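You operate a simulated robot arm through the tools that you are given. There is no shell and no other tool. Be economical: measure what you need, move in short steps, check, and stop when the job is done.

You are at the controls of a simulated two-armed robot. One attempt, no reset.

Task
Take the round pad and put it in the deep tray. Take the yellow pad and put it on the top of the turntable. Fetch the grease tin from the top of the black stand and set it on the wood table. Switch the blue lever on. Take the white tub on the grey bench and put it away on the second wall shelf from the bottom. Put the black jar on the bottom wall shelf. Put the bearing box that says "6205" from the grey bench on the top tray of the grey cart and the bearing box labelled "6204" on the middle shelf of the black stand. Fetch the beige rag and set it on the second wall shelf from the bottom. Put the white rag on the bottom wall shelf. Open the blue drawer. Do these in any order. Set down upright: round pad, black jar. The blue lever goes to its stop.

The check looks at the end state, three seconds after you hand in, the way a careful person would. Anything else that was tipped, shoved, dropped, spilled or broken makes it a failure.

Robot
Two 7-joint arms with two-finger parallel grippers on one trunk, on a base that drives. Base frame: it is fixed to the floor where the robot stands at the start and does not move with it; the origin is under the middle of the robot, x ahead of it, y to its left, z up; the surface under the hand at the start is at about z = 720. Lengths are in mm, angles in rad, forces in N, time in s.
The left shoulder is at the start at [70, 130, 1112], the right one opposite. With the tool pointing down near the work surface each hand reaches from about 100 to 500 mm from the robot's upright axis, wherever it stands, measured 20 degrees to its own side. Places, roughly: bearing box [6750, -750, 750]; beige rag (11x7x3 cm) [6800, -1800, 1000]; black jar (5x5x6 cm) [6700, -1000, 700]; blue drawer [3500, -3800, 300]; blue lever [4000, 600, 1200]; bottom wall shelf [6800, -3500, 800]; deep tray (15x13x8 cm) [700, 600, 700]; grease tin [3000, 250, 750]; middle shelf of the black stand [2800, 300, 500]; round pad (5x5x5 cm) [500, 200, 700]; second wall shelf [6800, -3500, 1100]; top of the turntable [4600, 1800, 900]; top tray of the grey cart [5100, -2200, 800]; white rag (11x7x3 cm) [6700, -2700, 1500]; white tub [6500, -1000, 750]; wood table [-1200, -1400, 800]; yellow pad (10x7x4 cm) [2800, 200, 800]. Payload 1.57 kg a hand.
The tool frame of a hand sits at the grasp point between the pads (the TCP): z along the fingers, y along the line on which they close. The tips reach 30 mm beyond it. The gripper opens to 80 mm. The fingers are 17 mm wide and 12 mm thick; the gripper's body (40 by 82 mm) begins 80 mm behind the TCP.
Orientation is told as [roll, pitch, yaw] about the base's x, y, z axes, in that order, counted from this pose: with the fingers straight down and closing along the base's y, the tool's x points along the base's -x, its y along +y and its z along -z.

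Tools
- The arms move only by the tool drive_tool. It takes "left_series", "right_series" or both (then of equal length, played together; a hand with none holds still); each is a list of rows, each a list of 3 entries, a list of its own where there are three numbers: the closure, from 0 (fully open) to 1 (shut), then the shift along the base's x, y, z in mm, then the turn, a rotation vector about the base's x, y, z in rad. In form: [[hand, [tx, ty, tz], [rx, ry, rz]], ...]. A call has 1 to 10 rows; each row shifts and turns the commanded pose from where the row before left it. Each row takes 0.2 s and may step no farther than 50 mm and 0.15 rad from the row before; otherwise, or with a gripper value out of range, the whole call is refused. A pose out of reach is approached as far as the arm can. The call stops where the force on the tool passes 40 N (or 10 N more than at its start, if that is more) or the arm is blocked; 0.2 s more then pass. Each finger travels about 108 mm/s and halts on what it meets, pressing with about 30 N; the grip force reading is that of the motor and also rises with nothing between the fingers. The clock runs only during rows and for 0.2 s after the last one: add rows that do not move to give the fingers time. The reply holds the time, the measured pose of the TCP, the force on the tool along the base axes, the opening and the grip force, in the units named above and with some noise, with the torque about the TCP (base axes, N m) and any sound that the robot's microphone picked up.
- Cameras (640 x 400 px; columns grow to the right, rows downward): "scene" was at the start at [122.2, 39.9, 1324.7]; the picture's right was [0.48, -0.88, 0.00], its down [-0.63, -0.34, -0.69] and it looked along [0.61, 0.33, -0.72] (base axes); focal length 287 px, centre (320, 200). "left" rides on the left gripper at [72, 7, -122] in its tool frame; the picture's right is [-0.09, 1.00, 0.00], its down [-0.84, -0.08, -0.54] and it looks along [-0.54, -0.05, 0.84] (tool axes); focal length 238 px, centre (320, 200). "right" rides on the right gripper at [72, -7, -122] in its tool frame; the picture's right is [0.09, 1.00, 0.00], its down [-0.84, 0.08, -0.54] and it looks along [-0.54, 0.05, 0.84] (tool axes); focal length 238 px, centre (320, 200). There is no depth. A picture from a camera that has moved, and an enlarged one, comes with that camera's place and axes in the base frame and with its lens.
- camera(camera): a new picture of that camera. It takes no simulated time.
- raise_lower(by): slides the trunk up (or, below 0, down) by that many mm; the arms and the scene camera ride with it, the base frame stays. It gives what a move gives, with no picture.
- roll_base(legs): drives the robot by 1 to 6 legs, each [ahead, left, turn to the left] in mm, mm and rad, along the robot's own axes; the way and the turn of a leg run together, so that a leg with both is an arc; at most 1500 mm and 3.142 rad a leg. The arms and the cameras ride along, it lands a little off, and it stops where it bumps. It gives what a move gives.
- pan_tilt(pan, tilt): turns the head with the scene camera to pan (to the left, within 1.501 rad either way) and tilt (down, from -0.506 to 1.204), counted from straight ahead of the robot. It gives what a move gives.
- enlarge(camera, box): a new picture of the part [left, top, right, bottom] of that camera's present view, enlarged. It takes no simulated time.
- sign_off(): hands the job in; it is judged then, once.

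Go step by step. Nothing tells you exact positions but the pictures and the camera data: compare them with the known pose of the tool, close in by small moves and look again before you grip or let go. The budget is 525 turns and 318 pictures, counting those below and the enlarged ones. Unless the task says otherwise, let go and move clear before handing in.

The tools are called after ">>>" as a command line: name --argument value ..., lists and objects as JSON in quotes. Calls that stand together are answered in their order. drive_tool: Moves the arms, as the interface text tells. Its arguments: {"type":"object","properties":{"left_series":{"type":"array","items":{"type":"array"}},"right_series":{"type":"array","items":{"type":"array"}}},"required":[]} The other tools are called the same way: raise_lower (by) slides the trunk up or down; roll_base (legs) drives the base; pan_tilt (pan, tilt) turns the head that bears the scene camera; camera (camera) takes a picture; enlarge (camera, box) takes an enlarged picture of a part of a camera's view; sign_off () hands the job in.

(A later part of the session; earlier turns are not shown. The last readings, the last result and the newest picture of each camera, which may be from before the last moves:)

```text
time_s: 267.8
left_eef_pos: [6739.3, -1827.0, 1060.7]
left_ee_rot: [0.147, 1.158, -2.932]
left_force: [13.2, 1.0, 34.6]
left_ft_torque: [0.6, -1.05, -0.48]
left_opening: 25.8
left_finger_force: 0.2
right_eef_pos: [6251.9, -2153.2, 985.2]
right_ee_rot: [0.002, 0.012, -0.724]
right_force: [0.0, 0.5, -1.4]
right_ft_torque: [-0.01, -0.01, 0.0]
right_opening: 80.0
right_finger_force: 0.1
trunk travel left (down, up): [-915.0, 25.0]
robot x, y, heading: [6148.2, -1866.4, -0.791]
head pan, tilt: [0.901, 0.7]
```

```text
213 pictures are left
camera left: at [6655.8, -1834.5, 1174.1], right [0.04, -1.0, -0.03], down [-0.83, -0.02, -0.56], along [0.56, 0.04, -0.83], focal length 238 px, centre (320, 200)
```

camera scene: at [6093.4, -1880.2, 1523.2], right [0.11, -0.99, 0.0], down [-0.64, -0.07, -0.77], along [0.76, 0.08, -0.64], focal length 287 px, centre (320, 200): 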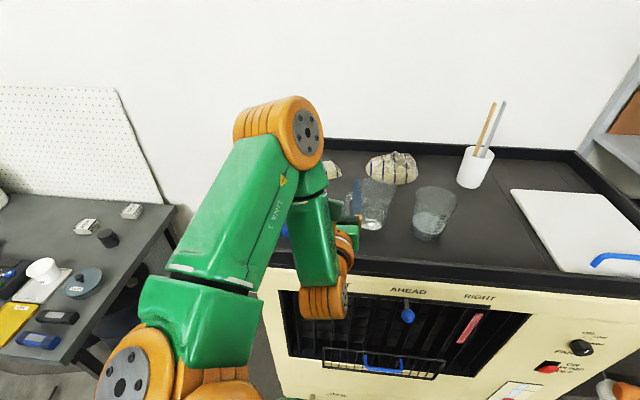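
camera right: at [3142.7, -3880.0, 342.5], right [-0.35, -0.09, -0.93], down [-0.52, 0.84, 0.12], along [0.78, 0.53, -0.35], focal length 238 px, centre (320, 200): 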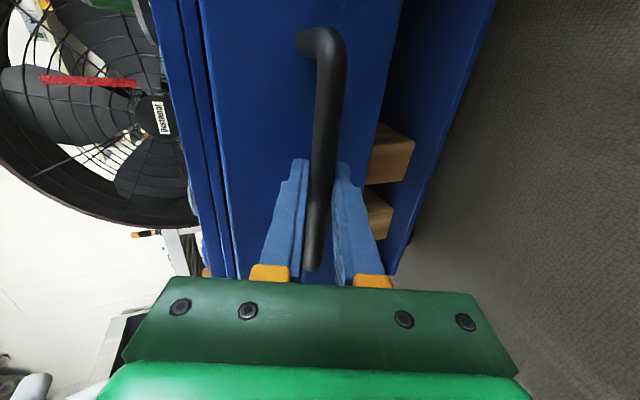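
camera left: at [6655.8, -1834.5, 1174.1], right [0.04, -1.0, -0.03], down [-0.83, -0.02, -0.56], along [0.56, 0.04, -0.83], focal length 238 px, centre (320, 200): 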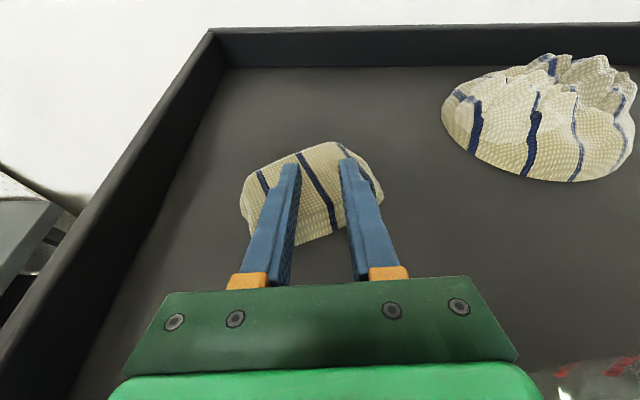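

Twisting mostly slips. I'll hook properly behind the rag's left-rear corner with the tips down near the surface and pull that end toward me.

>>> drive_tool --left_series '[[0.65, [0, 0, 25], [0, 0, 0]], [1, [5, 10, 20], [0, 0, -0.06]], [1, [20, 20, 0], [0, 0, 0]], [1, [20, 20, 0], [0, 0, 0]], [1, [17, 9, 0], [0, 0, 0]], [1, [0, 0, 0], [0, 0, 0]]]'

>>> camera --camera "left"

```text
time_s: 269.2
left_eef_pos: [6803.8, -1767.3, 1100.2]
left_ee_rot: [0.146, 1.144, -2.99]
left_force: [-0.6, -0.3, 0.3]
left_ft_torque: [0.01, -0.02, 0.01]
left_opening: 0.1
left_finger_force: 21.9
right_eef_pos: [6254.8, -2153.3, 985.1]
right_ee_rot: [-0.002, 0.014, -0.725]
right_force: [-1.6, 1.0, -1.2]
right_ft_torque: [-0.01, 0.0, -0.01]
right_opening: 79.8
right_finger_force: 0.0
trunk travel left (down, up): [-915.0, 25.0]
robot x, y, heading: [6152.8, -1866.5, -0.792]
head pan, tilt: [0.901, 0.7]
```

```text
212 pictures are left
camera left: at [6722.1, -1768.3, 1215.0], right [-0.02, -1.0, -0.02], down [-0.84, 0.03, -0.55], along [0.55, 0.01, -0.84], focal length 238 px, centre (320, 200)
```

left: 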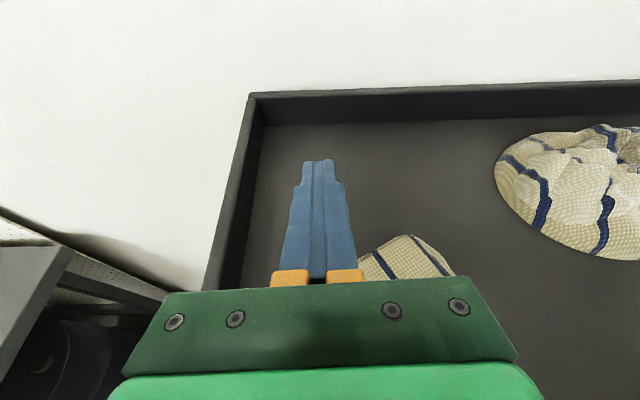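

>>> drive_tool --left_series '[[1, [-8, 0, -25], [0, 0, 0]], [1, [0, 0, -20], [0, 0, 0]], [1, [0, 0, -12], [0, 0, 0]], [1, [0, 0, -8], [0, 0, 0]], [1, [0, 0, -5], [0, 0, 0]], [1, [0, 0, 0], [0, 0, 0]]]'

>>> camera --camera "left"

```text
time_s: 270.4
left_eef_pos: [6796.0, -1766.4, 1040.4]
left_ee_rot: [0.154, 1.17, -2.978]
left_force: [0.5, 0.6, 15.9]
left_ft_torque: [-0.22, 0.27, 0.04]
left_opening: 0.0
left_finger_force: 21.4
right_eef_pos: [6251.6, -2152.7, 986.2]
right_ee_rot: [0.001, 0.011, -0.725]
right_force: [-0.1, -0.1, 0.9]
right_ft_torque: [0.02, 0.05, 0.01]
right_opening: 80.1
right_finger_force: 0.0
trunk travel left (down, up): [-915.0, 25.0]
robot x, y, heading: [6151.1, -1868.2, -0.793]
head pan, tilt: [0.901, 0.7]
stopped in row 6 (left hand): the force on the tool passed its limit at 43 N (the readings are from after the stop); the commanded pose is now the measured one
```

```text
211 pictures are left
camera left: at [6711.0, -1768.5, 1153.7], right [-0.01, -1.0, -0.02], down [-0.82, 0.03, -0.57], along [0.57, 0.01, -0.82], focal length 238 px, centre (320, 200)
```

left: 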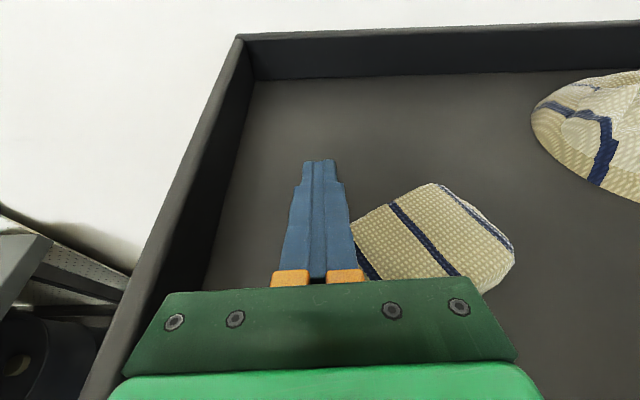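

The tip is down on the surface behind the rag. I'll lift 3 mm and pull toward me.

>>> drive_tool --left_series '[[1, [0, 0, 4], [0, 0, 0]], [1, [-15, 0, 0], [0, 0, 0]], [1, [-15, 0, 0], [0, 0, 0]], [1, [-15, 0, 0], [0, 0, 0]], [1, [-15, 0, 0], [0, 0, 0]], [1, [0, 0, 0], [0, 0, 0]]]'

>>> camera --camera "left"

```text
time_s: 271.8
left_eef_pos: [6737.9, -1766.3, 1041.2]
left_ee_rot: [0.152, 1.16, -2.983]
left_force: [5.0, -0.5, 16.0]
left_ft_torque: [-0.23, 0.82, 0.19]
left_opening: 0.0
left_finger_force: 20.8
right_eef_pos: [6255.1, -2152.5, 984.6]
right_ee_rot: [0.001, 0.014, -0.723]
right_force: [-0.9, 0.7, -0.4]
right_ft_torque: [0.0, 0.0, 0.01]
right_opening: 79.9
right_finger_force: 0.1
trunk travel left (down, up): [-915.0, 25.0]
robot x, y, heading: [6152.1, -1870.2, -0.794]
head pan, tilt: [0.901, 0.7]
```

```text
210 pictures are left
camera left: at [6654.4, -1768.6, 1154.3], right [-0.02, -1.0, -0.02], down [-0.83, 0.03, -0.56], along [0.56, 0.01, -0.83], focal length 238 px, centre (320, 200)
```

left: 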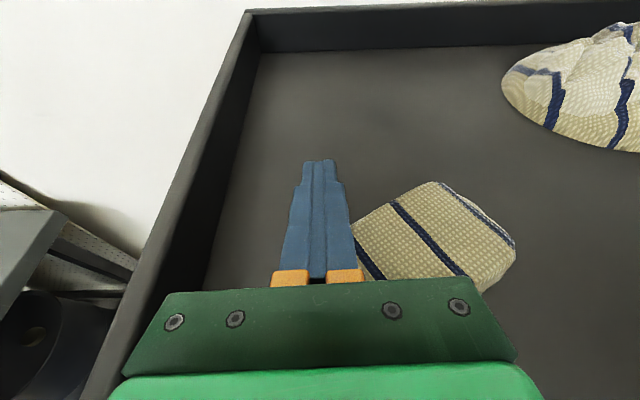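

The rag is now close, near [6700, −1815], with its long axis at about −59°. I'll lift, shift the base a little left, and yaw the tool to −1.03 so the open fingers straddle its narrow width.

>>> drive_tool --left_series '[[1, [0, 0, 30], [0, 0, 0]], [1, [0, 0, 40], [0, 0, 0]], [1, [0, 0, 0], [0, 0, 0]]]'

>>> roll_base --legs '[[-50, 49, 0]]'

>>> drive_tool --left_series '[[0.5, [0, -15, 0], [0, 0, -0.15]], [0, [0, -15, 0], [0, 0, -0.15]], [0, [-5, -15, 0], [0, 0, -0.15]], [0, [-10, -15, 0], [0, 0, -0.15]], [0, [-10, -15, 0], [0, 0, -0.15]], [0, [-10, -15, 0], [0, 0, -0.15]], [0, [-10, -10, 0], [0, 0, -0.13]], [0, [0, 0, 0], [0, 0, 0]]]'

>>> camera --camera "left"

```text
time_s: 272.6
left_eef_pos: [6738.8, -1766.0, 1109.3]
left_ee_rot: [0.15, 1.158, -2.983]
left_force: [-0.1, -0.7, -0.8]
left_ft_torque: [-0.06, 0.03, 0.01]
left_opening: 0.0
left_finger_force: 21.2
right_eef_pos: [6255.4, -2151.7, 984.9]
right_ee_rot: [-0.001, 0.017, -0.724]
right_force: [0.2, -0.3, -0.1]
right_ft_torque: [-0.01, 0.0, -0.01]
right_opening: 80.0
right_finger_force: 0.0
trunk travel left (down, up): [-915.0, 25.0]
robot x, y, heading: [6153.0, -1870.8, -0.795]
head pan, tilt: [0.901, 0.7]
```

```text
time_s: 273.6
left_eef_pos: [6738.4, -1705.6, 1110.1]
left_ee_rot: [0.133, 1.162, -3.001]
left_force: [0.1, 0.3, 0.3]
left_ft_torque: [0.05, 0.0, 0.01]
left_opening: 0.1
left_finger_force: 21.4
right_eef_pos: [6254.4, -2089.8, 981.9]
right_ee_rot: [0.004, 0.02, -0.726]
right_force: [0.9, -0.2, -0.1]
right_ft_torque: [0.01, 0.0, 0.01]
right_opening: 79.9
right_finger_force: 0.1
trunk travel left (down, up): [-915.0, 25.0]
robot x, y, heading: [6151.8, -1799.8, -0.794]
head pan, tilt: [0.901, 0.7]
```

```text
time_s: 275.4
left_eef_pos: [6694.2, -1798.2, 1110.2]
left_ee_rot: [0.15, 1.159, 2.27]
left_force: [-0.1, 0.1, -0.3]
left_ft_torque: [0.03, 0.0, -0.01]
left_opening: 80.0
left_finger_force: 0.1
right_eef_pos: [6254.3, -2084.6, 984.3]
right_ee_rot: [-0.001, 0.014, -0.727]
right_force: [0.2, -0.3, 0.6]
right_ft_torque: [0.0, 0.02, 0.0]
right_opening: 79.7
right_finger_force: 0.0
trunk travel left (down, up): [-915.0, 25.0]
robot x, y, heading: [6152.8, -1799.4, -0.8]
head pan, tilt: [0.901, 0.7]
```

```text
209 pictures are left
camera left: at [6649.9, -1728.5, 1223.3], right [-0.87, -0.5, -0.02], down [-0.4, 0.73, -0.56], along [0.3, -0.47, -0.83], focal length 238 px, centre (320, 200)
```

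left: 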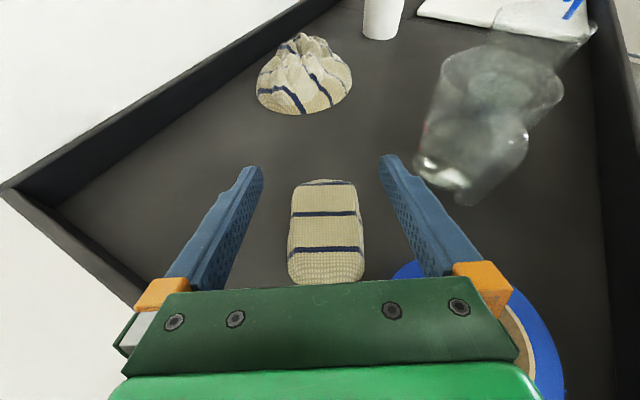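

The tool is lined up along the rag, with both fingers beside its narrow width. I'll steepen slightly, lower, and check before closing.

>>> drive_tool --left_series '[[0, [-2, -2, 0], [0.13, 0.075, 0]], [0, [0, 0, -15], [0, 0, 0]], [0, [0, 0, -15], [0, 0, 0]], [0, [0, 0, -8], [0, 0, 0]], [0, [0, 0, 0], [0, 0, 0]]]'

>>> camera --camera "left"

```text
time_s: 276.6
left_eef_pos: [6692.4, -1800.3, 1071.7]
left_ee_rot: [0.102, 1.01, 2.228]
left_force: [-0.1, -0.1, 0.2]
left_ft_torque: [0.02, 0.04, 0.03]
left_opening: 79.8
left_finger_force: 0.0
right_eef_pos: [6254.9, -2085.1, 986.2]
right_ee_rot: [-0.001, 0.014, -0.726]
right_force: [0.6, -0.7, 0.8]
right_ft_torque: [0.01, 0.02, -0.01]
right_opening: 80.2
right_finger_force: 0.1
trunk travel left (down, up): [-915.0, 25.0]
robot x, y, heading: [6150.9, -1800.5, -0.798]
head pan, tilt: [0.901, 0.7]
```

```text
208 pictures are left
camera left: at [6656.8, -1745.8, 1196.2], right [-0.87, -0.5, -0.02], down [-0.44, 0.79, -0.43], along [0.23, -0.36, -0.9], focal length 238 px, centre (320, 200)
```

left: 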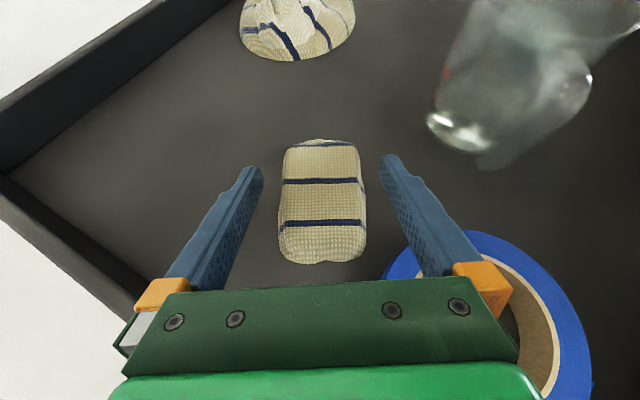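

The right finger is close to the tape ring. I'll move 15 mm further along the rag and then lower.

>>> drive_tool --left_series '[[0, [8, -14, 0], [0, 0, 0]], [0, [0, 0, -10], [0, 0, 0]], [0, [0, 0, -8], [0, 0, 0]], [0, [0, 0, -5], [0, 0, 0]], [0, [0, 0, 0], [0, 0, 0]]]'

>>> camera --camera "left"

```text
time_s: 277.8
left_eef_pos: [6701.3, -1814.7, 1047.5]
left_ee_rot: [0.102, 1.013, 2.227]
left_force: [-0.2, 0.0, -0.6]
left_ft_torque: [0.03, 0.01, -0.04]
left_opening: 80.0
left_finger_force: 0.0
right_eef_pos: [6254.8, -2083.1, 984.0]
right_ee_rot: [-0.001, 0.016, -0.727]
right_force: [1.1, -0.1, -0.2]
right_ft_torque: [-0.03, 0.02, -0.01]
right_opening: 80.0
right_finger_force: 0.0
trunk travel left (down, up): [-915.0, 25.0]
robot x, y, heading: [6154.7, -1796.8, -0.792]
head pan, tilt: [0.901, 0.7]
```

```text
207 pictures are left
camera left: at [6664.8, -1760.0, 1172.9], right [-0.87, -0.5, -0.02], down [-0.44, 0.79, -0.43], along [0.23, -0.36, -0.9], focal length 238 px, centre (320, 200)
```

left: 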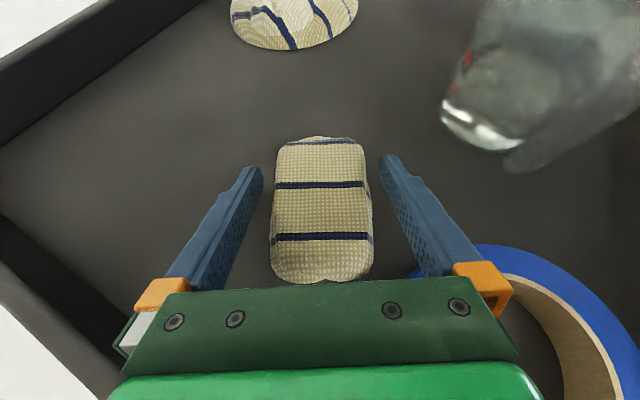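

>>> drive_tool --left_series '[[0, [0, 0, -5], [0, 0, 0]], [0.3, [0, 0, 0], [0, 0, 0]], [0.6, [0, 0, 0], [0, 0, 0]], [1, [0, 0, 0], [0, 0, 0]], [1, [0, 0, 0], [0, 0, 0]], [1, [0, 0, 5], [0, 0, 0]], [1, [0, 0, 15], [0, 0, 0]], [1, [0, 0, 20], [0, 0, 0]], [1, [0, 0, 20], [0, 0, 0]], [1, [0, 0, 0], [0, 0, 0]]]'

>>> camera --camera "left"

```text
time_s: 280.0
left_eef_pos: [6698.7, -1813.7, 1102.1]
left_ee_rot: [0.102, 1.013, 2.227]
left_force: [0.8, -0.2, 0.1]
left_ft_torque: [-0.02, -0.02, -0.02]
left_opening: 66.7
left_finger_force: 30.1
right_eef_pos: [6255.7, -2084.3, 984.6]
right_ee_rot: [-0.003, 0.016, -0.727]
right_force: [0.2, 0.5, -0.7]
right_ft_torque: [-0.01, 0.0, -0.01]
right_opening: 79.7
right_finger_force: 0.0
trunk travel left (down, up): [-915.0, 25.0]
robot x, y, heading: [6151.0, -1799.5, -0.791]
head pan, tilt: [0.901, 0.7]
```

```text
206 pictures are left
camera left: at [6665.0, -1760.0, 1228.1], right [-0.87, -0.5, -0.02], down [-0.44, 0.79, -0.43], along [0.23, -0.36, -0.9], focal length 238 px, centre (320, 200)
```

left: 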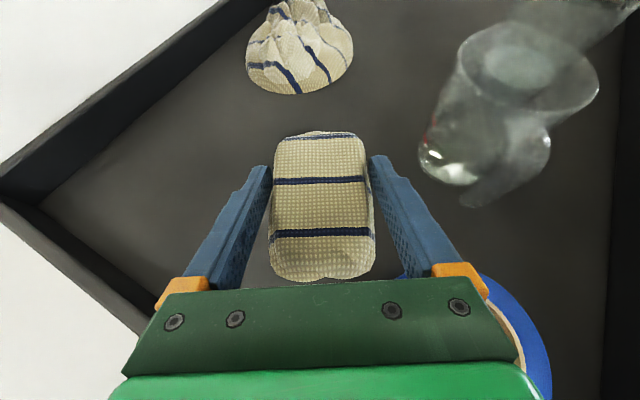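

The beige rag is held at 66.7 mm. I'll lift it higher, back away, turn straight, and bring the arm to a carrying pose.

>>> drive_tool --left_series '[[1, [0, 0, 25], [0, 0, 0]], [1, [0, 0, 30], [0, 0, 0]], [1, [0, 0, 30], [0, 0, 0]], [1, [0, 0, 0], [0, 0, 0]]]'

>>> roll_base --legs '[[-175, -178, 0], [0, 0, 0.79]]'

>>> drive_tool --left_series '[[1, [15, -30, 0], [0, 0, 0.06]], [1, [15, -30, 0], [0, 0, 0.06]], [1, [15, -30, 0], [0, 0, 0.06]], [1, [15, -30, 0], [0, 0, 0.04]], [1, [15, -30, 0], [0, 0, 0.04]], [1, [15, -30, 0], [0, 0, 0]], [1, [10, -30, 0], [0, 0, 0]], [1, [0, 0, 0], [0, 0, 0]]]'

>>> camera --camera "left"

```text
time_s: 281.0
left_eef_pos: [6700.1, -1814.9, 1188.8]
left_ee_rot: [0.103, 1.009, 2.226]
left_force: [0.1, 0.1, -0.4]
left_ft_torque: [0.0, 0.01, 0.01]
left_opening: 66.6
left_finger_force: 30.5
right_eef_pos: [6254.4, -2084.1, 984.5]
right_ee_rot: [-0.002, 0.015, -0.725]
right_force: [1.0, -0.5, -0.1]
right_ft_torque: [-0.01, -0.01, 0.0]
right_opening: 80.1
right_finger_force: 0.2
trunk travel left (down, up): [-915.0, 25.0]
robot x, y, heading: [6151.2, -1798.9, -0.797]
head pan, tilt: [0.901, 0.7]
```

```text
time_s: 284.9
left_eef_pos: [6296.9, -1418.4, 1188.8]
left_ee_rot: [0.105, 1.01, 3.022]
left_force: [0.0, 1.0, 0.0]
left_ft_torque: [-0.01, 0.02, -0.03]
left_opening: 66.7
left_finger_force: 30.2
right_eef_pos: [6176.8, -1925.4, 985.4]
right_ee_rot: [-0.001, 0.015, 0.07]
right_force: [0.7, 0.7, 0.9]
right_ft_torque: [0.0, 0.01, -0.01]
right_opening: 79.9
right_finger_force: 0.1
trunk travel left (down, up): [-915.0, 25.0]
robot x, y, heading: [5900.8, -1798.5, 0.007]
head pan, tilt: [0.901, 0.7]
```

```text
time_s: 286.7
left_eef_pos: [6395.8, -1628.7, 1190.2]
left_ee_rot: [0.104, 1.011, -3.003]
left_force: [-0.8, -0.7, -0.1]
left_ft_torque: [0.0, -0.02, 0.0]
left_opening: 66.5
left_finger_force: 30.1
right_eef_pos: [6176.7, -1924.1, 984.4]
right_ee_rot: [-0.002, 0.016, 0.07]
right_force: [0.1, 0.3, 0.5]
right_ft_torque: [-0.03, -0.06, 0.01]
right_opening: 80.0
right_finger_force: 0.0
trunk travel left (down, up): [-915.0, 25.0]
robot x, y, heading: [5902.5, -1799.7, 0.005]
head pan, tilt: [0.901, 0.7]
```

```text
205 pictures are left
camera left: at [6330.5, -1631.6, 1313.8], right [0.0, -1.0, -0.02], down [-0.9, 0.01, -0.43], along [0.43, 0.02, -0.9], focal length 238 px, centre (320, 200)
```

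left: 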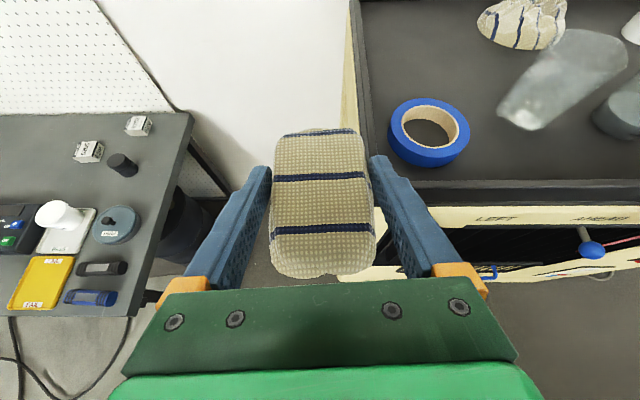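

The rag is firmly held. I'll drive to the shelves and look at the second shelf's free spot.

>>> roll_base --legs '[[0, -1000, -0.005], [0, -820, 0]]'

>>> pan_tilt --pan 0.2 --tilt 0.35

>>> camera --camera "scene"

```text
time_s: 295.8
left_eef_pos: [6391.5, -3436.6, 1188.6]
left_ee_rot: [0.105, 1.01, -3.003]
left_force: [-0.8, -0.2, -0.3]
left_ft_torque: [0.04, 0.01, 0.0]
left_opening: 66.3
left_finger_force: 29.9
right_eef_pos: [6170.3, -3734.8, 984.4]
right_ee_rot: [-0.004, 0.014, 0.067]
right_force: [0.1, 0.1, -0.3]
right_ft_torque: [-0.01, 0.01, -0.01]
right_opening: 79.8
right_finger_force: 0.1
trunk travel left (down, up): [-915.0, 25.0]
robot x, y, heading: [5896.8, -3610.4, -0.005]
head pan, tilt: [0.901, 0.7]
```

```text
time_s: 296.9
left_eef_pos: [6390.6, -3438.0, 1188.9]
left_ee_rot: [0.104, 1.01, -3.006]
left_force: [0.8, -0.7, 0.5]
left_ft_torque: [-0.02, 0.0, -0.01]
left_opening: 66.4
left_finger_force: 29.9
right_eef_pos: [6170.7, -3735.8, 984.5]
right_ee_rot: [-0.002, 0.017, 0.067]
right_force: [0.5, -0.5, 0.2]
right_ft_torque: [-0.01, 0.0, 0.02]
right_opening: 80.1
right_finger_force: 0.1
trunk travel left (down, up): [-915.0, 25.0]
robot x, y, heading: [5895.5, -3608.2, -0.004]
head pan, tilt: [0.201, 0.351]
```

```text
204 pictures are left
camera scene: at [6038.2, -3589.4, 1529.4], right [0.2, -0.98, 0.0], down [-0.34, -0.07, -0.94], along [0.92, 0.18, -0.34], focal length 287 px, centre (320, 200)
```

scene: 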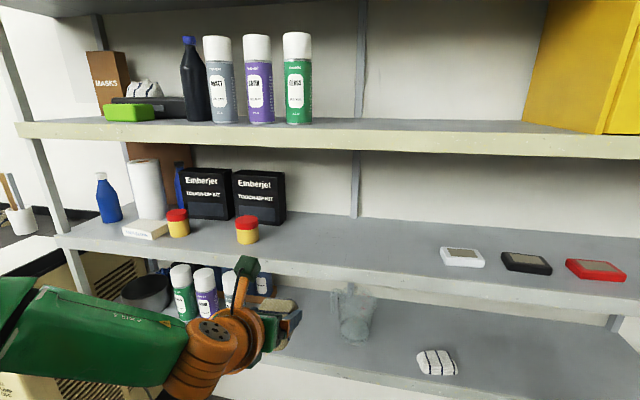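

The second shelf is free between y −3260 and −3770, so y≈−3438 works. I'll drive in with the rag above the surface.

>>> roll_base --legs '[[340, 0, 0.004]]'

>>> drive_tool --left_series '[[1, [20, 0, 0], [0, 0, 0]], [1, [20, 0, 0], [0, 0, 0]], [1, [15, 0, 0], [0, 0, 0]], [1, [0, 0, 0], [0, 0, 0]]]'

>>> camera --camera "left"

>>> camera --camera "scene"

```text
time_s: 299.1
left_eef_pos: [6728.7, -3438.2, 1189.8]
left_ee_rot: [0.102, 1.014, -3.003]
left_force: [-0.2, 0.4, 0.3]
left_ft_torque: [-0.01, 0.01, 0.03]
left_opening: 66.3
left_finger_force: 29.6
right_eef_pos: [6508.7, -3734.5, 986.1]
right_ee_rot: [-0.001, 0.01, 0.069]
right_force: [-0.1, 0.4, -0.3]
right_ft_torque: [0.01, -0.02, 0.03]
right_opening: 80.1
right_finger_force: 0.0
trunk travel left (down, up): [-915.0, 25.0]
robot x, y, heading: [6233.1, -3608.5, -0.004]
head pan, tilt: [0.201, 0.351]
```

```text
time_s: 300.1
left_eef_pos: [6786.2, -3437.5, 1188.7]
left_ee_rot: [0.104, 1.011, -3.003]
left_force: [0.5, -0.1, -0.5]
left_ft_torque: [0.01, -0.01, -0.02]
left_opening: 66.2
left_finger_force: 29.6
right_eef_pos: [6512.2, -3734.9, 984.9]
right_ee_rot: [-0.001, 0.016, 0.069]
right_force: [0.6, 0.6, 1.0]
right_ft_torque: [-0.05, -0.03, 0.05]
right_opening: 79.9
right_finger_force: 0.1
trunk travel left (down, up): [-915.0, 25.0]
robot x, y, heading: [6231.7, -3606.2, -0.003]
head pan, tilt: [0.201, 0.351]
```

```text
203 pictures are left
camera left: at [6720.3, -3442.3, 1313.4], right [0.0, -1.0, -0.02], down [-0.9, 0.01, -0.43], along [0.43, 0.02, -0.9], focal length 238 px, centre (320, 200)
```

left: 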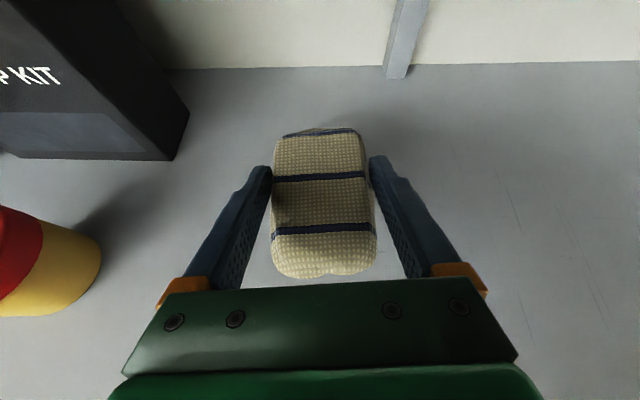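

```text
202 pictures are left
camera scene: at [6378.6, -3589.8, 1529.4], right [0.2, -0.98, 0.0], down [-0.34, -0.07, -0.94], along [0.92, 0.19, -0.34], focal length 287 px, centre (320, 200)
```

scene: 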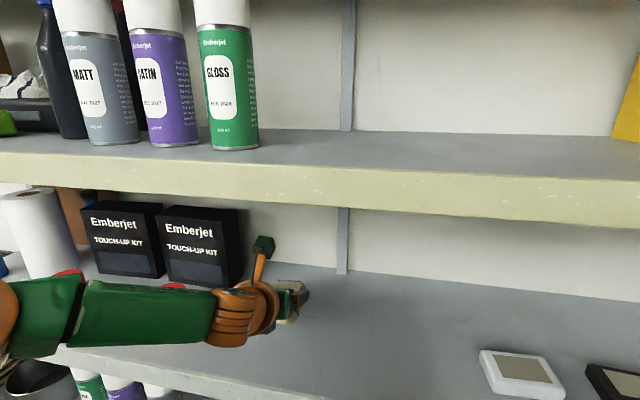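

>>> raise_lower --by -36

>>> raise_lower --by -8

```text
time_s: 300.9
left_eef_pos: [6785.5, -3438.6, 1152.0]
left_ee_rot: [0.103, 1.012, -3.001]
left_force: [0.5, -0.6, -0.2]
left_ft_torque: [-0.01, 0.0, -0.02]
left_opening: 66.3
left_finger_force: 29.8
right_eef_pos: [6511.1, -3736.0, 948.6]
right_ee_rot: [-0.002, 0.015, 0.067]
right_force: [0.1, -0.3, 0.1]
right_ft_torque: [0.0, 0.0, -0.01]
right_opening: 79.7
right_finger_force: 0.0
trunk travel left (down, up): [-879.0, 61.0]
robot x, y, heading: [6237.2, -3606.2, -0.001]
head pan, tilt: [0.201, 0.351]
```

```text
time_s: 301.5
left_eef_pos: [6785.5, -3438.3, 1144.9]
left_ee_rot: [0.102, 1.014, -3.002]
left_force: [2.1, 0.5, 6.9]
left_ft_torque: [0.29, 0.3, -0.12]
left_opening: 66.3
left_finger_force: 29.9
right_eef_pos: [6509.1, -3735.4, 940.2]
right_ee_rot: [-0.002, 0.013, 0.07]
right_force: [-0.4, 0.4, -0.6]
right_ft_torque: [0.0, 0.04, -0.01]
right_opening: 79.9
right_finger_force: 0.1
trunk travel left (down, up): [-871.0, 69.0]
robot x, y, heading: [6236.9, -3609.7, -0.001]
head pan, tilt: [0.201, 0.351]
```

Contact. I'll open, lift straight up, and withdraw.

>>> drive_tool --left_series '[[0.5, [0, 0, 0], [0, 0, 0]], [0, [0, 0, 0], [0, 0, 0]], [0, [0, 0, 0], [0, 0, 0]], [0, [0, 0, 20], [0, 0, 0]], [0, [0, 0, 25], [0, 0, 0]], [0, [-20, 0, 20], [0, 0, 0]], [0, [-40, 0, 0], [0, 0, 0]], [0, [-40, 0, 0], [0, 0, 0]], [0, [0, 0, 0], [0, 0, 0]]]'

>>> roll_base --legs '[[-250, 0, 0]]'

>>> camera --camera "scene"

```text
time_s: 303.5
left_eef_pos: [6685.8, -3436.7, 1209.6]
left_ee_rot: [0.103, 1.011, -3.004]
left_force: [1.0, -0.2, -0.1]
left_ft_torque: [-0.01, 0.01, -0.02]
left_opening: 80.0
left_finger_force: 0.1
right_eef_pos: [6511.8, -3735.0, 940.0]
right_ee_rot: [-0.001, 0.015, 0.069]
right_force: [0.4, 0.6, -0.6]
right_ft_torque: [0.01, -0.02, 0.0]
right_opening: 80.0
right_finger_force: 0.1
trunk travel left (down, up): [-871.0, 69.0]
robot x, y, heading: [6235.5, -3611.0, 0.001]
head pan, tilt: [0.201, 0.351]
```

```text
time_s: 305.3
left_eef_pos: [6436.5, -3436.5, 1210.2]
left_ee_rot: [0.103, 1.01, -3.001]
left_force: [-0.5, -0.9, -0.3]
left_ft_torque: [0.03, 0.05, -0.01]
left_opening: 80.1
left_finger_force: 0.1
right_eef_pos: [6261.0, -3734.9, 940.0]
right_ee_rot: [-0.001, 0.018, 0.069]
right_force: [-0.2, -0.4, 0.0]
right_ft_torque: [0.04, -0.03, 0.0]
right_opening: 80.0
right_finger_force: 0.1
trunk travel left (down, up): [-871.0, 69.0]
robot x, y, heading: [5982.2, -3609.0, 0.002]
head pan, tilt: [0.201, 0.351]
```

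```text
201 pictures are left
camera scene: at [6130.1, -3589.6, 1485.1], right [0.2, -0.98, 0.0], down [-0.34, -0.07, -0.94], along [0.92, 0.19, -0.35], focal length 287 px, centre (320, 200)
```

scene: 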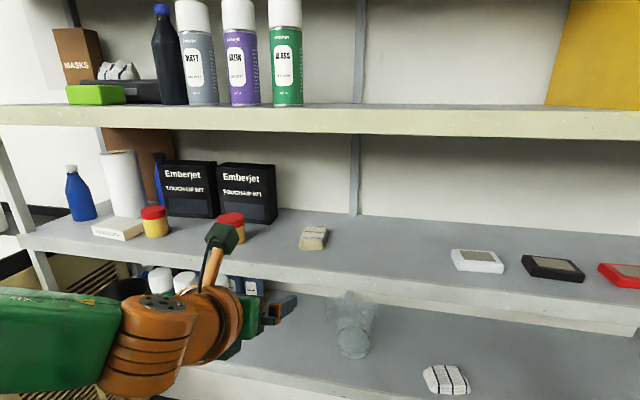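

The beige rag is on the second shelf. Now I'll go to the grey bench for the tub, jar and bearing boxes.

>>> roll_base --legs '[[-130, 0, 0], [0, 1300, 0], [0, 1200, 0]]'

>>> pan_tilt --pan 0.0 --tilt 0.7

>>> camera --camera "scene"

```text
time_s: 318.4
left_eef_pos: [6286.7, -949.2, 1209.3]
left_ee_rot: [0.101, 1.012, -2.998]
left_force: [0.7, 0.5, -0.4]
left_ft_torque: [-0.02, 0.02, 0.01]
left_opening: 79.9
left_finger_force: 0.0
right_eef_pos: [6114.2, -1247.5, 941.0]
right_ee_rot: [-0.003, 0.014, 0.075]
right_force: [0.7, 1.1, -0.2]
right_ft_torque: [0.03, 0.02, 0.02]
right_opening: 79.9
right_finger_force: 0.1
trunk travel left (down, up): [-871.0, 69.0]
robot x, y, heading: [5841.0, -1124.6, 0.003]
head pan, tilt: [0.201, 0.351]
```

```text
time_s: 319.2
left_eef_pos: [6286.5, -948.2, 1209.6]
left_ee_rot: [0.103, 1.01, -2.996]
left_force: [-1.0, -0.3, -0.6]
left_ft_torque: [0.0, 0.01, 0.0]
left_opening: 80.2
left_finger_force: 0.1
right_eef_pos: [6113.8, -1246.9, 940.9]
right_ee_rot: [-0.002, 0.014, 0.077]
right_force: [0.1, -0.1, 0.2]
right_ft_torque: [-0.01, -0.03, 0.0]
right_opening: 80.2
right_finger_force: 0.0
trunk travel left (down, up): [-871.0, 69.0]
robot x, y, heading: [5839.6, -1122.9, 0.01]
head pan, tilt: [0.0, 0.7]
```

```text
200 pictures are left
camera scene: at [5974.3, -1120.8, 1454.1], right [0.01, -1.0, 0.0], down [-0.64, 0.0, -0.77], along [0.77, 0.0, -0.64], focal length 287 px, centre (320, 200)
```

scene: 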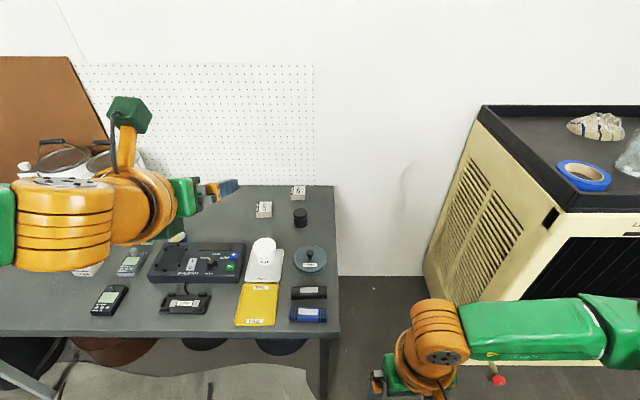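

>>> enlarge --camera "scene" --box '[140, 170, 350, 340]'

>>> enlarge --camera "scene" --box '[230, 175, 330, 240]'

```text
2.35 times, centred on (245, 255) of scene
camera zoom: at [5974.3, -1120.8, 1454.1], right [0.01, -1.0, 0.0], down [-0.64, 0.0, -0.77], along [0.77, 0.0, -0.64], focal length 676 px, centre (496, 71)
```

zoom: 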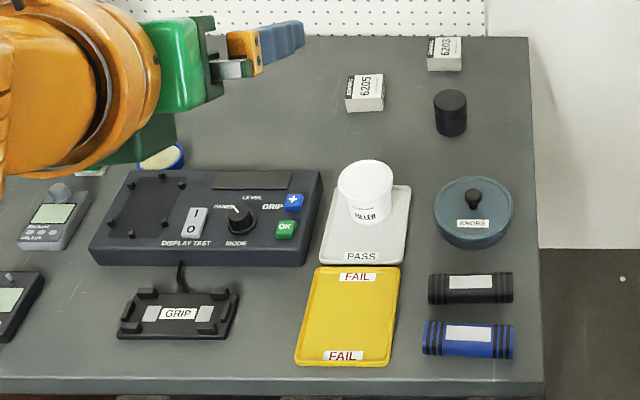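

```text
6.15 times, centred on (280, 208) of scene
camera zoom: at [5974.3, -1120.8, 1454.1], right [0.01, -1.0, 0.0], down [-0.64, 0.0, -0.77], along [0.77, 0.0, -0.64], focal length 1769 px, centre (566, 154)
```

zoom: 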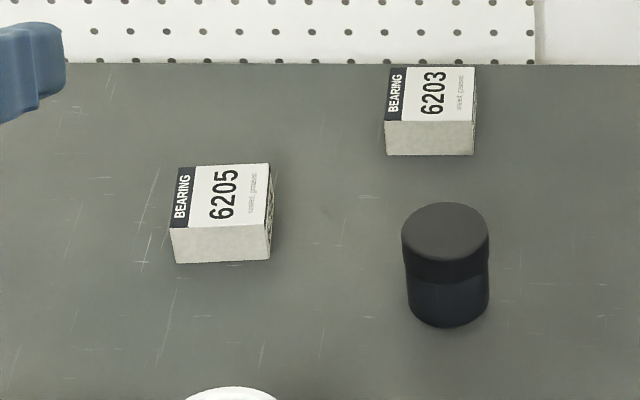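

I see 6205 at about [6743, −921], the jar at [6715, −1052], the tub on the PASS tray, and a 6203 box that isn't wanted. I'll look through the hand camera for the 6204 box.

>>> drive_tool --left_series '[[0, [0, 0, 0], [0, -0.15, 0]], [0, [0, 0, 0], [0, -0.15, 0]], [0, [0, 0, 0], [0, 0, 0]]]'

>>> camera --camera "left"

```text
time_s: 320.0
left_eef_pos: [6286.9, -948.4, 1209.5]
left_ee_rot: [0.272, 1.306, -2.841]
left_force: [0.4, 0.4, 0.5]
left_ft_torque: [-0.01, -0.01, -0.01]
left_opening: 80.3
left_finger_force: 0.2
right_eef_pos: [6114.1, -1246.3, 941.1]
right_ee_rot: [-0.002, 0.013, 0.074]
right_force: [0.2, 0.1, -1.0]
right_ft_torque: [0.02, 0.03, 0.01]
right_opening: 80.0
right_finger_force: 0.0
trunk travel left (down, up): [-871.0, 69.0]
robot x, y, heading: [5837.7, -1121.5, 0.006]
head pan, tilt: [0.0, 0.7]
```

```text
197 pictures are left
camera left: at [6187.0, -952.8, 1309.9], right [0.02, -1.0, -0.02], down [-0.74, 0.0, -0.68], along [0.68, 0.03, -0.74], focal length 238 px, centre (320, 200)
```

left: 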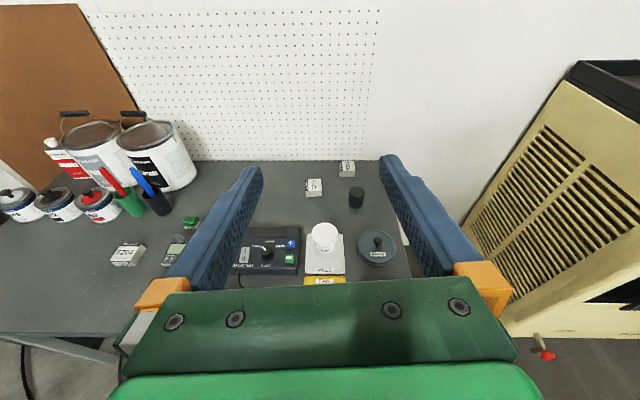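

>>> enlarge --camera "left" --box '[90, 205, 220, 285]'

```text
4.92 times, centred on (155, 245) of left
camera zoom: at [6187.0, -952.8, 1309.9], right [0.02, -1.0, -0.02], down [-0.74, 0.0, -0.68], along [0.68, 0.03, -0.74], focal length 1173 px, centre (1132, -22)
```

zoom: 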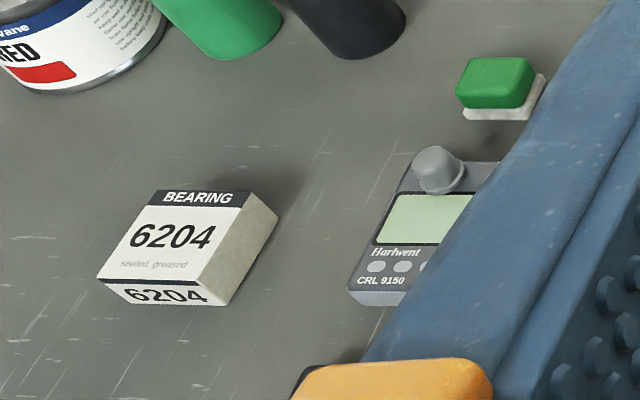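

The 6204 box is on the bench's left part near [6524, −384]. The bench surface is about z 685, the jar about [6755, −1049] and 6205 about [6809, −904]. I'll use the turned stance again: turn −0.8, counter-turn the tool, steepen it, and move in for the jar.

>>> roll_base --legs '[[0, 0, -0.8]]'

>>> drive_tool --left_series '[[0.2, [0, 20, 0], [0, 0, 0.15]], [0.2, [0, 20, 0], [0, 0, 0.15]], [0.2, [0, 20, 0], [0, 0, 0.15]], [0.2, [0, 20, 0], [0, 0, 0.15]], [0.2, [0, 20, 0], [0, 0, 0.15]], [0.2, [0, 0, -30], [0, 0.12, 0.05]], [0.2, [0, 0, -30], [0, 0.12, 0]], [0.2, [0, 0, -30], [0, 0.06, 0]], [0.2, [0, 0, 0], [0, 0, 0]]]'

>>> roll_base --legs '[[176, 181, 0]]'

>>> camera --camera "left"

```text
time_s: 322.5
left_eef_pos: [6279.1, -1317.2, 1209.7]
left_ee_rot: [0.269, 1.305, 2.655]
left_force: [-0.5, 0.4, 0.1]
left_ft_torque: [0.01, -0.01, -0.02]
left_opening: 80.1
left_finger_force: 0.0
right_eef_pos: [5946.4, -1406.1, 941.5]
right_ee_rot: [-0.003, 0.012, -0.71]
right_force: [-1.0, 0.3, 0.2]
right_ft_torque: [0.02, 0.0, 0.04]
right_opening: 79.9
right_finger_force: 0.0
trunk travel left (down, up): [-871.0, 69.0]
robot x, y, heading: [5835.8, -1122.6, -0.783]
head pan, tilt: [0.0, 0.7]
```

```text
time_s: 324.5
left_eef_pos: [6290.3, -1218.8, 1122.6]
left_ee_rot: [0.1, 1.011, -2.983]
left_force: [-0.1, -0.6, -0.5]
left_ft_torque: [0.01, 0.03, 0.02]
left_opening: 63.9
left_finger_force: 0.1
left hand out of reach, approached as far as the arm can: row 1, 2, 5
right_eef_pos: [5944.8, -1406.4, 942.2]
right_ee_rot: [-0.002, 0.016, -0.709]
right_force: [-0.5, 0.0, 0.2]
right_ft_torque: [0.06, 0.02, 0.0]
right_opening: 80.0
right_finger_force: 0.0
trunk travel left (down, up): [-871.0, 69.0]
robot x, y, heading: [5838.3, -1124.9, -0.782]
head pan, tilt: [0.0, 0.7]
```

```text
time_s: 326.3
left_eef_pos: [6539.1, -1213.3, 1123.4]
left_ee_rot: [0.101, 1.012, -2.982]
left_force: [-0.3, 0.3, -0.4]
left_ft_torque: [0.0, 0.0, -0.01]
left_opening: 64.0
left_finger_force: 0.1
right_eef_pos: [6195.6, -1400.5, 940.6]
right_ee_rot: [0.0, 0.013, -0.71]
right_force: [1.0, 1.1, 0.2]
right_ft_torque: [0.0, -0.02, -0.01]
right_opening: 80.2
right_finger_force: 0.0
trunk travel left (down, up): [-871.0, 69.0]
robot x, y, heading: [6092.2, -1116.4, -0.782]
head pan, tilt: [0.0, 0.7]
```

```text
195 pictures are left
camera left: at [6473.6, -1218.5, 1248.8], right [0.02, -1.0, -0.02], down [-0.9, -0.01, -0.43], along [0.43, 0.03, -0.9], focal length 238 px, centre (320, 200)
```

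left: 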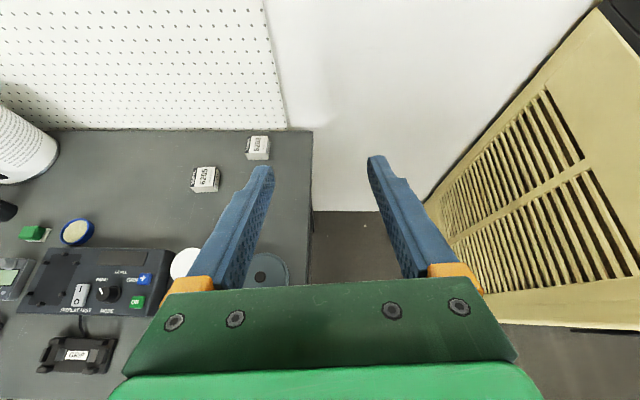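

>>> drive_tool --left_series '[[0.1, [5, 40, -15], [0, 0, 0]], [0, [5, 40, -15], [0, 0, 0]], [0, [5, 40, -15], [0, 0, 0]], [0, [5, 40, -15], [0, 0, 0]], [0, [0, 0, 0], [0, 0, 0]]]'

>>> raise_lower --by -150

>>> camera --camera "left"

```text
time_s: 327.5
left_eef_pos: [6597.8, -1080.0, 1050.7]
left_ee_rot: [0.103, 1.011, -2.983]
left_force: [0.8, -0.2, -0.8]
left_ft_torque: [-0.02, 0.03, 0.06]
left_opening: 79.8
left_finger_force: 0.0
left hand out of reach, approached as far as the arm can: row 2, 3, 4
right_eef_pos: [6197.8, -1399.9, 940.6]
right_ee_rot: [-0.002, 0.014, -0.709]
right_force: [-0.5, 0.1, -0.6]
right_ft_torque: [0.01, 0.02, 0.03]
right_opening: 80.0
right_finger_force: 0.1
trunk travel left (down, up): [-871.0, 69.0]
robot x, y, heading: [6090.3, -1116.1, -0.782]
head pan, tilt: [0.0, 0.7]
```

```text
time_s: 329.2
left_eef_pos: [6597.4, -1079.4, 900.7]
left_ee_rot: [0.103, 1.011, -2.981]
left_force: [0.6, -0.5, 0.0]
left_ft_torque: [0.01, 0.01, 0.01]
left_opening: 80.1
left_finger_force: 0.1
right_eef_pos: [6197.8, -1399.9, 790.7]
right_ee_rot: [-0.003, 0.014, -0.71]
right_force: [0.1, 0.6, 0.2]
right_ft_torque: [0.02, -0.02, -0.01]
right_opening: 79.9
right_finger_force: 0.0
trunk travel left (down, up): [-721.0, 219.0]
robot x, y, heading: [6088.0, -1117.3, -0.778]
head pan, tilt: [0.0, 0.7]
```

```text
194 pictures are left
camera left: at [6531.7, -1084.4, 1025.5], right [0.02, -1.0, -0.02], down [-0.9, -0.01, -0.43], along [0.43, 0.03, -0.9], focal length 238 px, centre (320, 200)
```

left: 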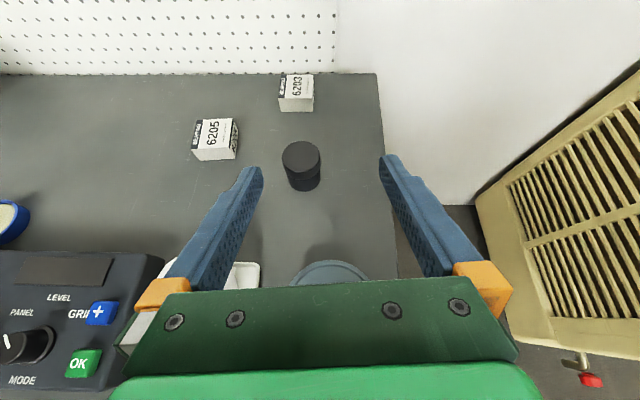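

The bench surface works out to z≈720: jar at [6708, −1050], 6205 at [6770, −914], tub at about [6546, −953]. The tub is nearest, so I'll take it first. Backing up slightly to line up.

>>> roll_base --legs '[[-120, -30, 0]]'

>>> drive_tool --left_series '[[0, [-5, 20, 0], [0, 0, 0]], [0, [-5, 20, 0], [0, 0, 0]], [0, [-5, 20, 0], [0, 0, 0]], [0, [0, 0, 0], [0, 0, 0]]]'

>>> camera --camera "left"

```text
time_s: 330.5
left_eef_pos: [6492.5, -1016.9, 900.3]
left_ee_rot: [0.099, 1.01, -2.985]
left_force: [0.1, -0.3, 0.4]
left_ft_torque: [0.0, 0.02, -0.01]
left_opening: 80.1
left_finger_force: 0.2
right_eef_pos: [6092.1, -1337.9, 790.1]
right_ee_rot: [-0.003, 0.017, -0.711]
right_force: [0.3, 0.0, 0.0]
right_ft_torque: [0.0, -0.05, -0.01]
right_opening: 80.0
right_finger_force: 0.1
trunk travel left (down, up): [-721.0, 219.0]
robot x, y, heading: [5984.8, -1053.7, -0.782]
head pan, tilt: [0.0, 0.7]
```

```text
time_s: 331.5
left_eef_pos: [6494.7, -957.8, 890.9]
left_ee_rot: [0.102, 1.01, -2.984]
left_force: [-0.4, -0.3, 0.0]
left_ft_torque: [0.0, 0.04, 0.02]
left_opening: 80.0
left_finger_force: 0.0
left hand out of reach, approached as far as the arm can: row 1, 2, 3
right_eef_pos: [6092.8, -1338.0, 790.2]
right_ee_rot: [-0.002, 0.017, -0.71]
right_force: [0.6, -0.1, -0.4]
right_ft_torque: [0.02, -0.01, -0.03]
right_opening: 80.1
right_finger_force: 0.1
trunk travel left (down, up): [-721.0, 219.0]
robot x, y, heading: [5986.8, -1056.7, -0.78]
head pan, tilt: [0.0, 0.7]
```

```text
193 pictures are left
camera left: at [6428.9, -963.3, 1016.2], right [0.02, -1.0, -0.02], down [-0.9, -0.01, -0.43], along [0.43, 0.03, -0.9], focal length 238 px, centre (320, 200)
```

left: 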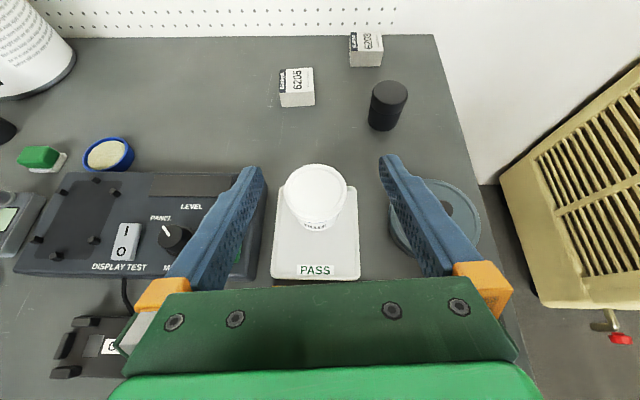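

The tub is centred at about [6543, −952]. I'll lower the open fingers around it.

>>> drive_tool --left_series '[[0, [11, 1, -31], [0, 0, 0]], [0, [11, 1, -31], [0, 0, 0]], [0, [11, 1, -31], [0, 0, 0]], [0, [11, 1, -30], [0, 0, 0]], [0, [0, 0, 0], [0, 0, 0]]]'

>>> camera --camera "left"

```text
time_s: 332.3
left_eef_pos: [6528.9, -952.5, 806.9]
left_ee_rot: [0.092, 1.035, -2.988]
left_force: [-0.2, 1.2, -0.1]
left_ft_torque: [0.05, -0.02, -0.02]
left_opening: 80.0
left_finger_force: 0.1
right_eef_pos: [6089.9, -1336.6, 791.2]
right_ee_rot: [-0.001, 0.011, -0.711]
right_force: [-0.8, 0.1, -0.8]
right_ft_torque: [-0.02, 0.04, 0.02]
right_opening: 80.2
right_finger_force: 0.0
trunk travel left (down, up): [-721.0, 219.0]
robot x, y, heading: [5986.4, -1051.0, -0.775]
head pan, tilt: [0.0, 0.7]
stopped in row 4 (left hand): the force on the tool passed its limit at 51 N (the readings are from after the stop); the commanded pose is now the measured one
```

```text
192 pictures are left
camera left: at [6460.1, -959.8, 929.7], right [0.03, -1.0, -0.03], down [-0.89, -0.01, -0.45], along [0.45, 0.04, -0.89], focal length 238 px, centre (320, 200)
```

left: 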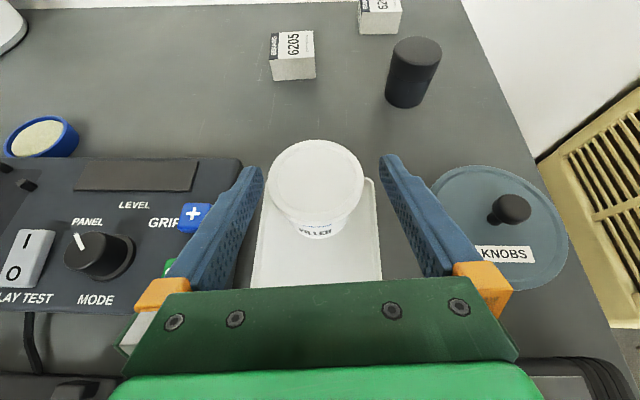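

>>> pan_tilt --pan 0.6 --tilt 0.9

>>> camera --camera "scene"

```text
time_s: 333.3
left_eef_pos: [6530.6, -953.0, 805.3]
left_ee_rot: [0.092, 1.033, -2.987]
left_force: [0.1, -0.3, -0.1]
left_ft_torque: [0.01, -0.03, -0.03]
left_opening: 80.1
left_finger_force: 0.0
right_eef_pos: [6092.2, -1338.3, 791.2]
right_ee_rot: [-0.002, 0.014, -0.709]
right_force: [-0.2, 0.4, -0.3]
right_ft_torque: [-0.04, 0.01, -0.03]
right_opening: 80.0
right_finger_force: 0.1
trunk travel left (down, up): [-721.0, 219.0]
robot x, y, heading: [5983.7, -1055.8, -0.78]
head pan, tilt: [0.6, 0.901]
```

```text
191 pictures are left
camera scene: at [6095.8, -1102.2, 1288.0], right [-0.18, -0.98, 0.0], down [-0.77, 0.14, -0.62], along [0.61, -0.11, -0.78], focal length 287 px, centre (320, 200)
```

scene: 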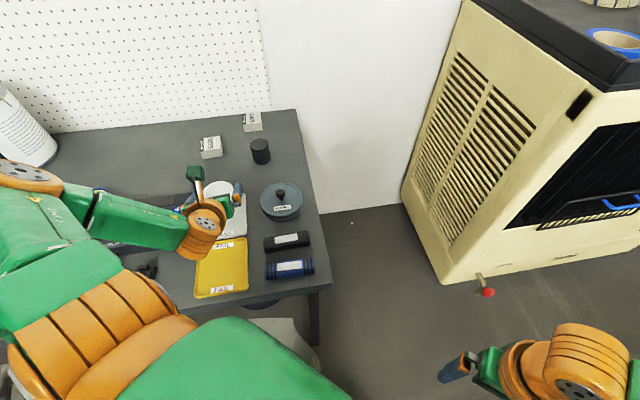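

The elbow has swung low over the bench and touched something. I'll raise up, check the items there, and back the base off so the arm works more extended.

>>> raise_lower --by 150

>>> pan_tilt --pan 0.95 --tilt 0.8

>>> camera --camera "scene"

```text
time_s: 335.1
left_eef_pos: [6530.8, -951.9, 954.7]
left_ee_rot: [0.089, 1.033, -2.988]
left_force: [-0.2, 0.6, -0.7]
left_ft_torque: [0.03, -0.02, -0.01]
left_opening: 79.8
left_finger_force: 0.1
right_eef_pos: [6092.8, -1337.0, 941.4]
right_ee_rot: [-0.002, 0.015, -0.709]
right_force: [-0.9, -0.3, 0.3]
right_ft_torque: [0.0, 0.03, 0.01]
right_opening: 80.1
right_finger_force: 0.0
trunk travel left (down, up): [-871.0, 69.0]
robot x, y, heading: [5984.8, -1057.1, -0.778]
head pan, tilt: [0.6, 0.901]
```

```text
time_s: 335.9
left_eef_pos: [6530.1, -953.4, 955.0]
left_ee_rot: [0.09, 1.033, -2.989]
left_force: [-0.2, 0.7, 0.3]
left_ft_torque: [0.0, -0.04, -0.01]
left_opening: 80.5
left_finger_force: 0.0
right_eef_pos: [6092.6, -1337.0, 940.6]
right_ee_rot: [-0.002, 0.015, -0.708]
right_force: [-0.3, -0.1, -0.4]
right_ft_torque: [0.02, 0.01, 0.02]
right_opening: 80.1
right_finger_force: 0.1
trunk travel left (down, up): [-871.0, 69.0]
robot x, y, heading: [5984.1, -1056.3, -0.776]
head pan, tilt: [0.949, 0.799]
```

```text
190 pictures are left
camera scene: at [6101.5, -1075.0, 1445.8], right [0.17, -0.99, 0.0], down [-0.71, -0.12, -0.7], along [0.69, 0.12, -0.72], focal length 287 px, centre (320, 200)
```

scene: 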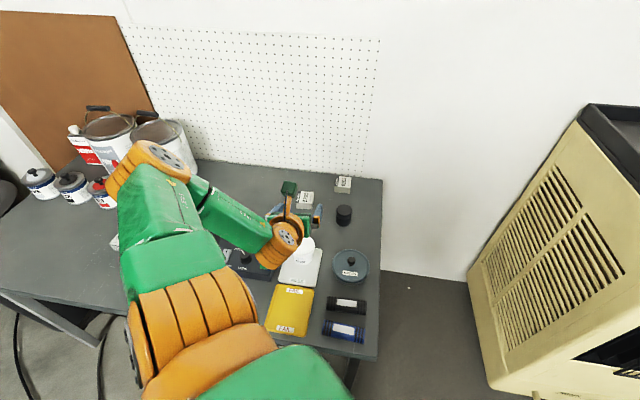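

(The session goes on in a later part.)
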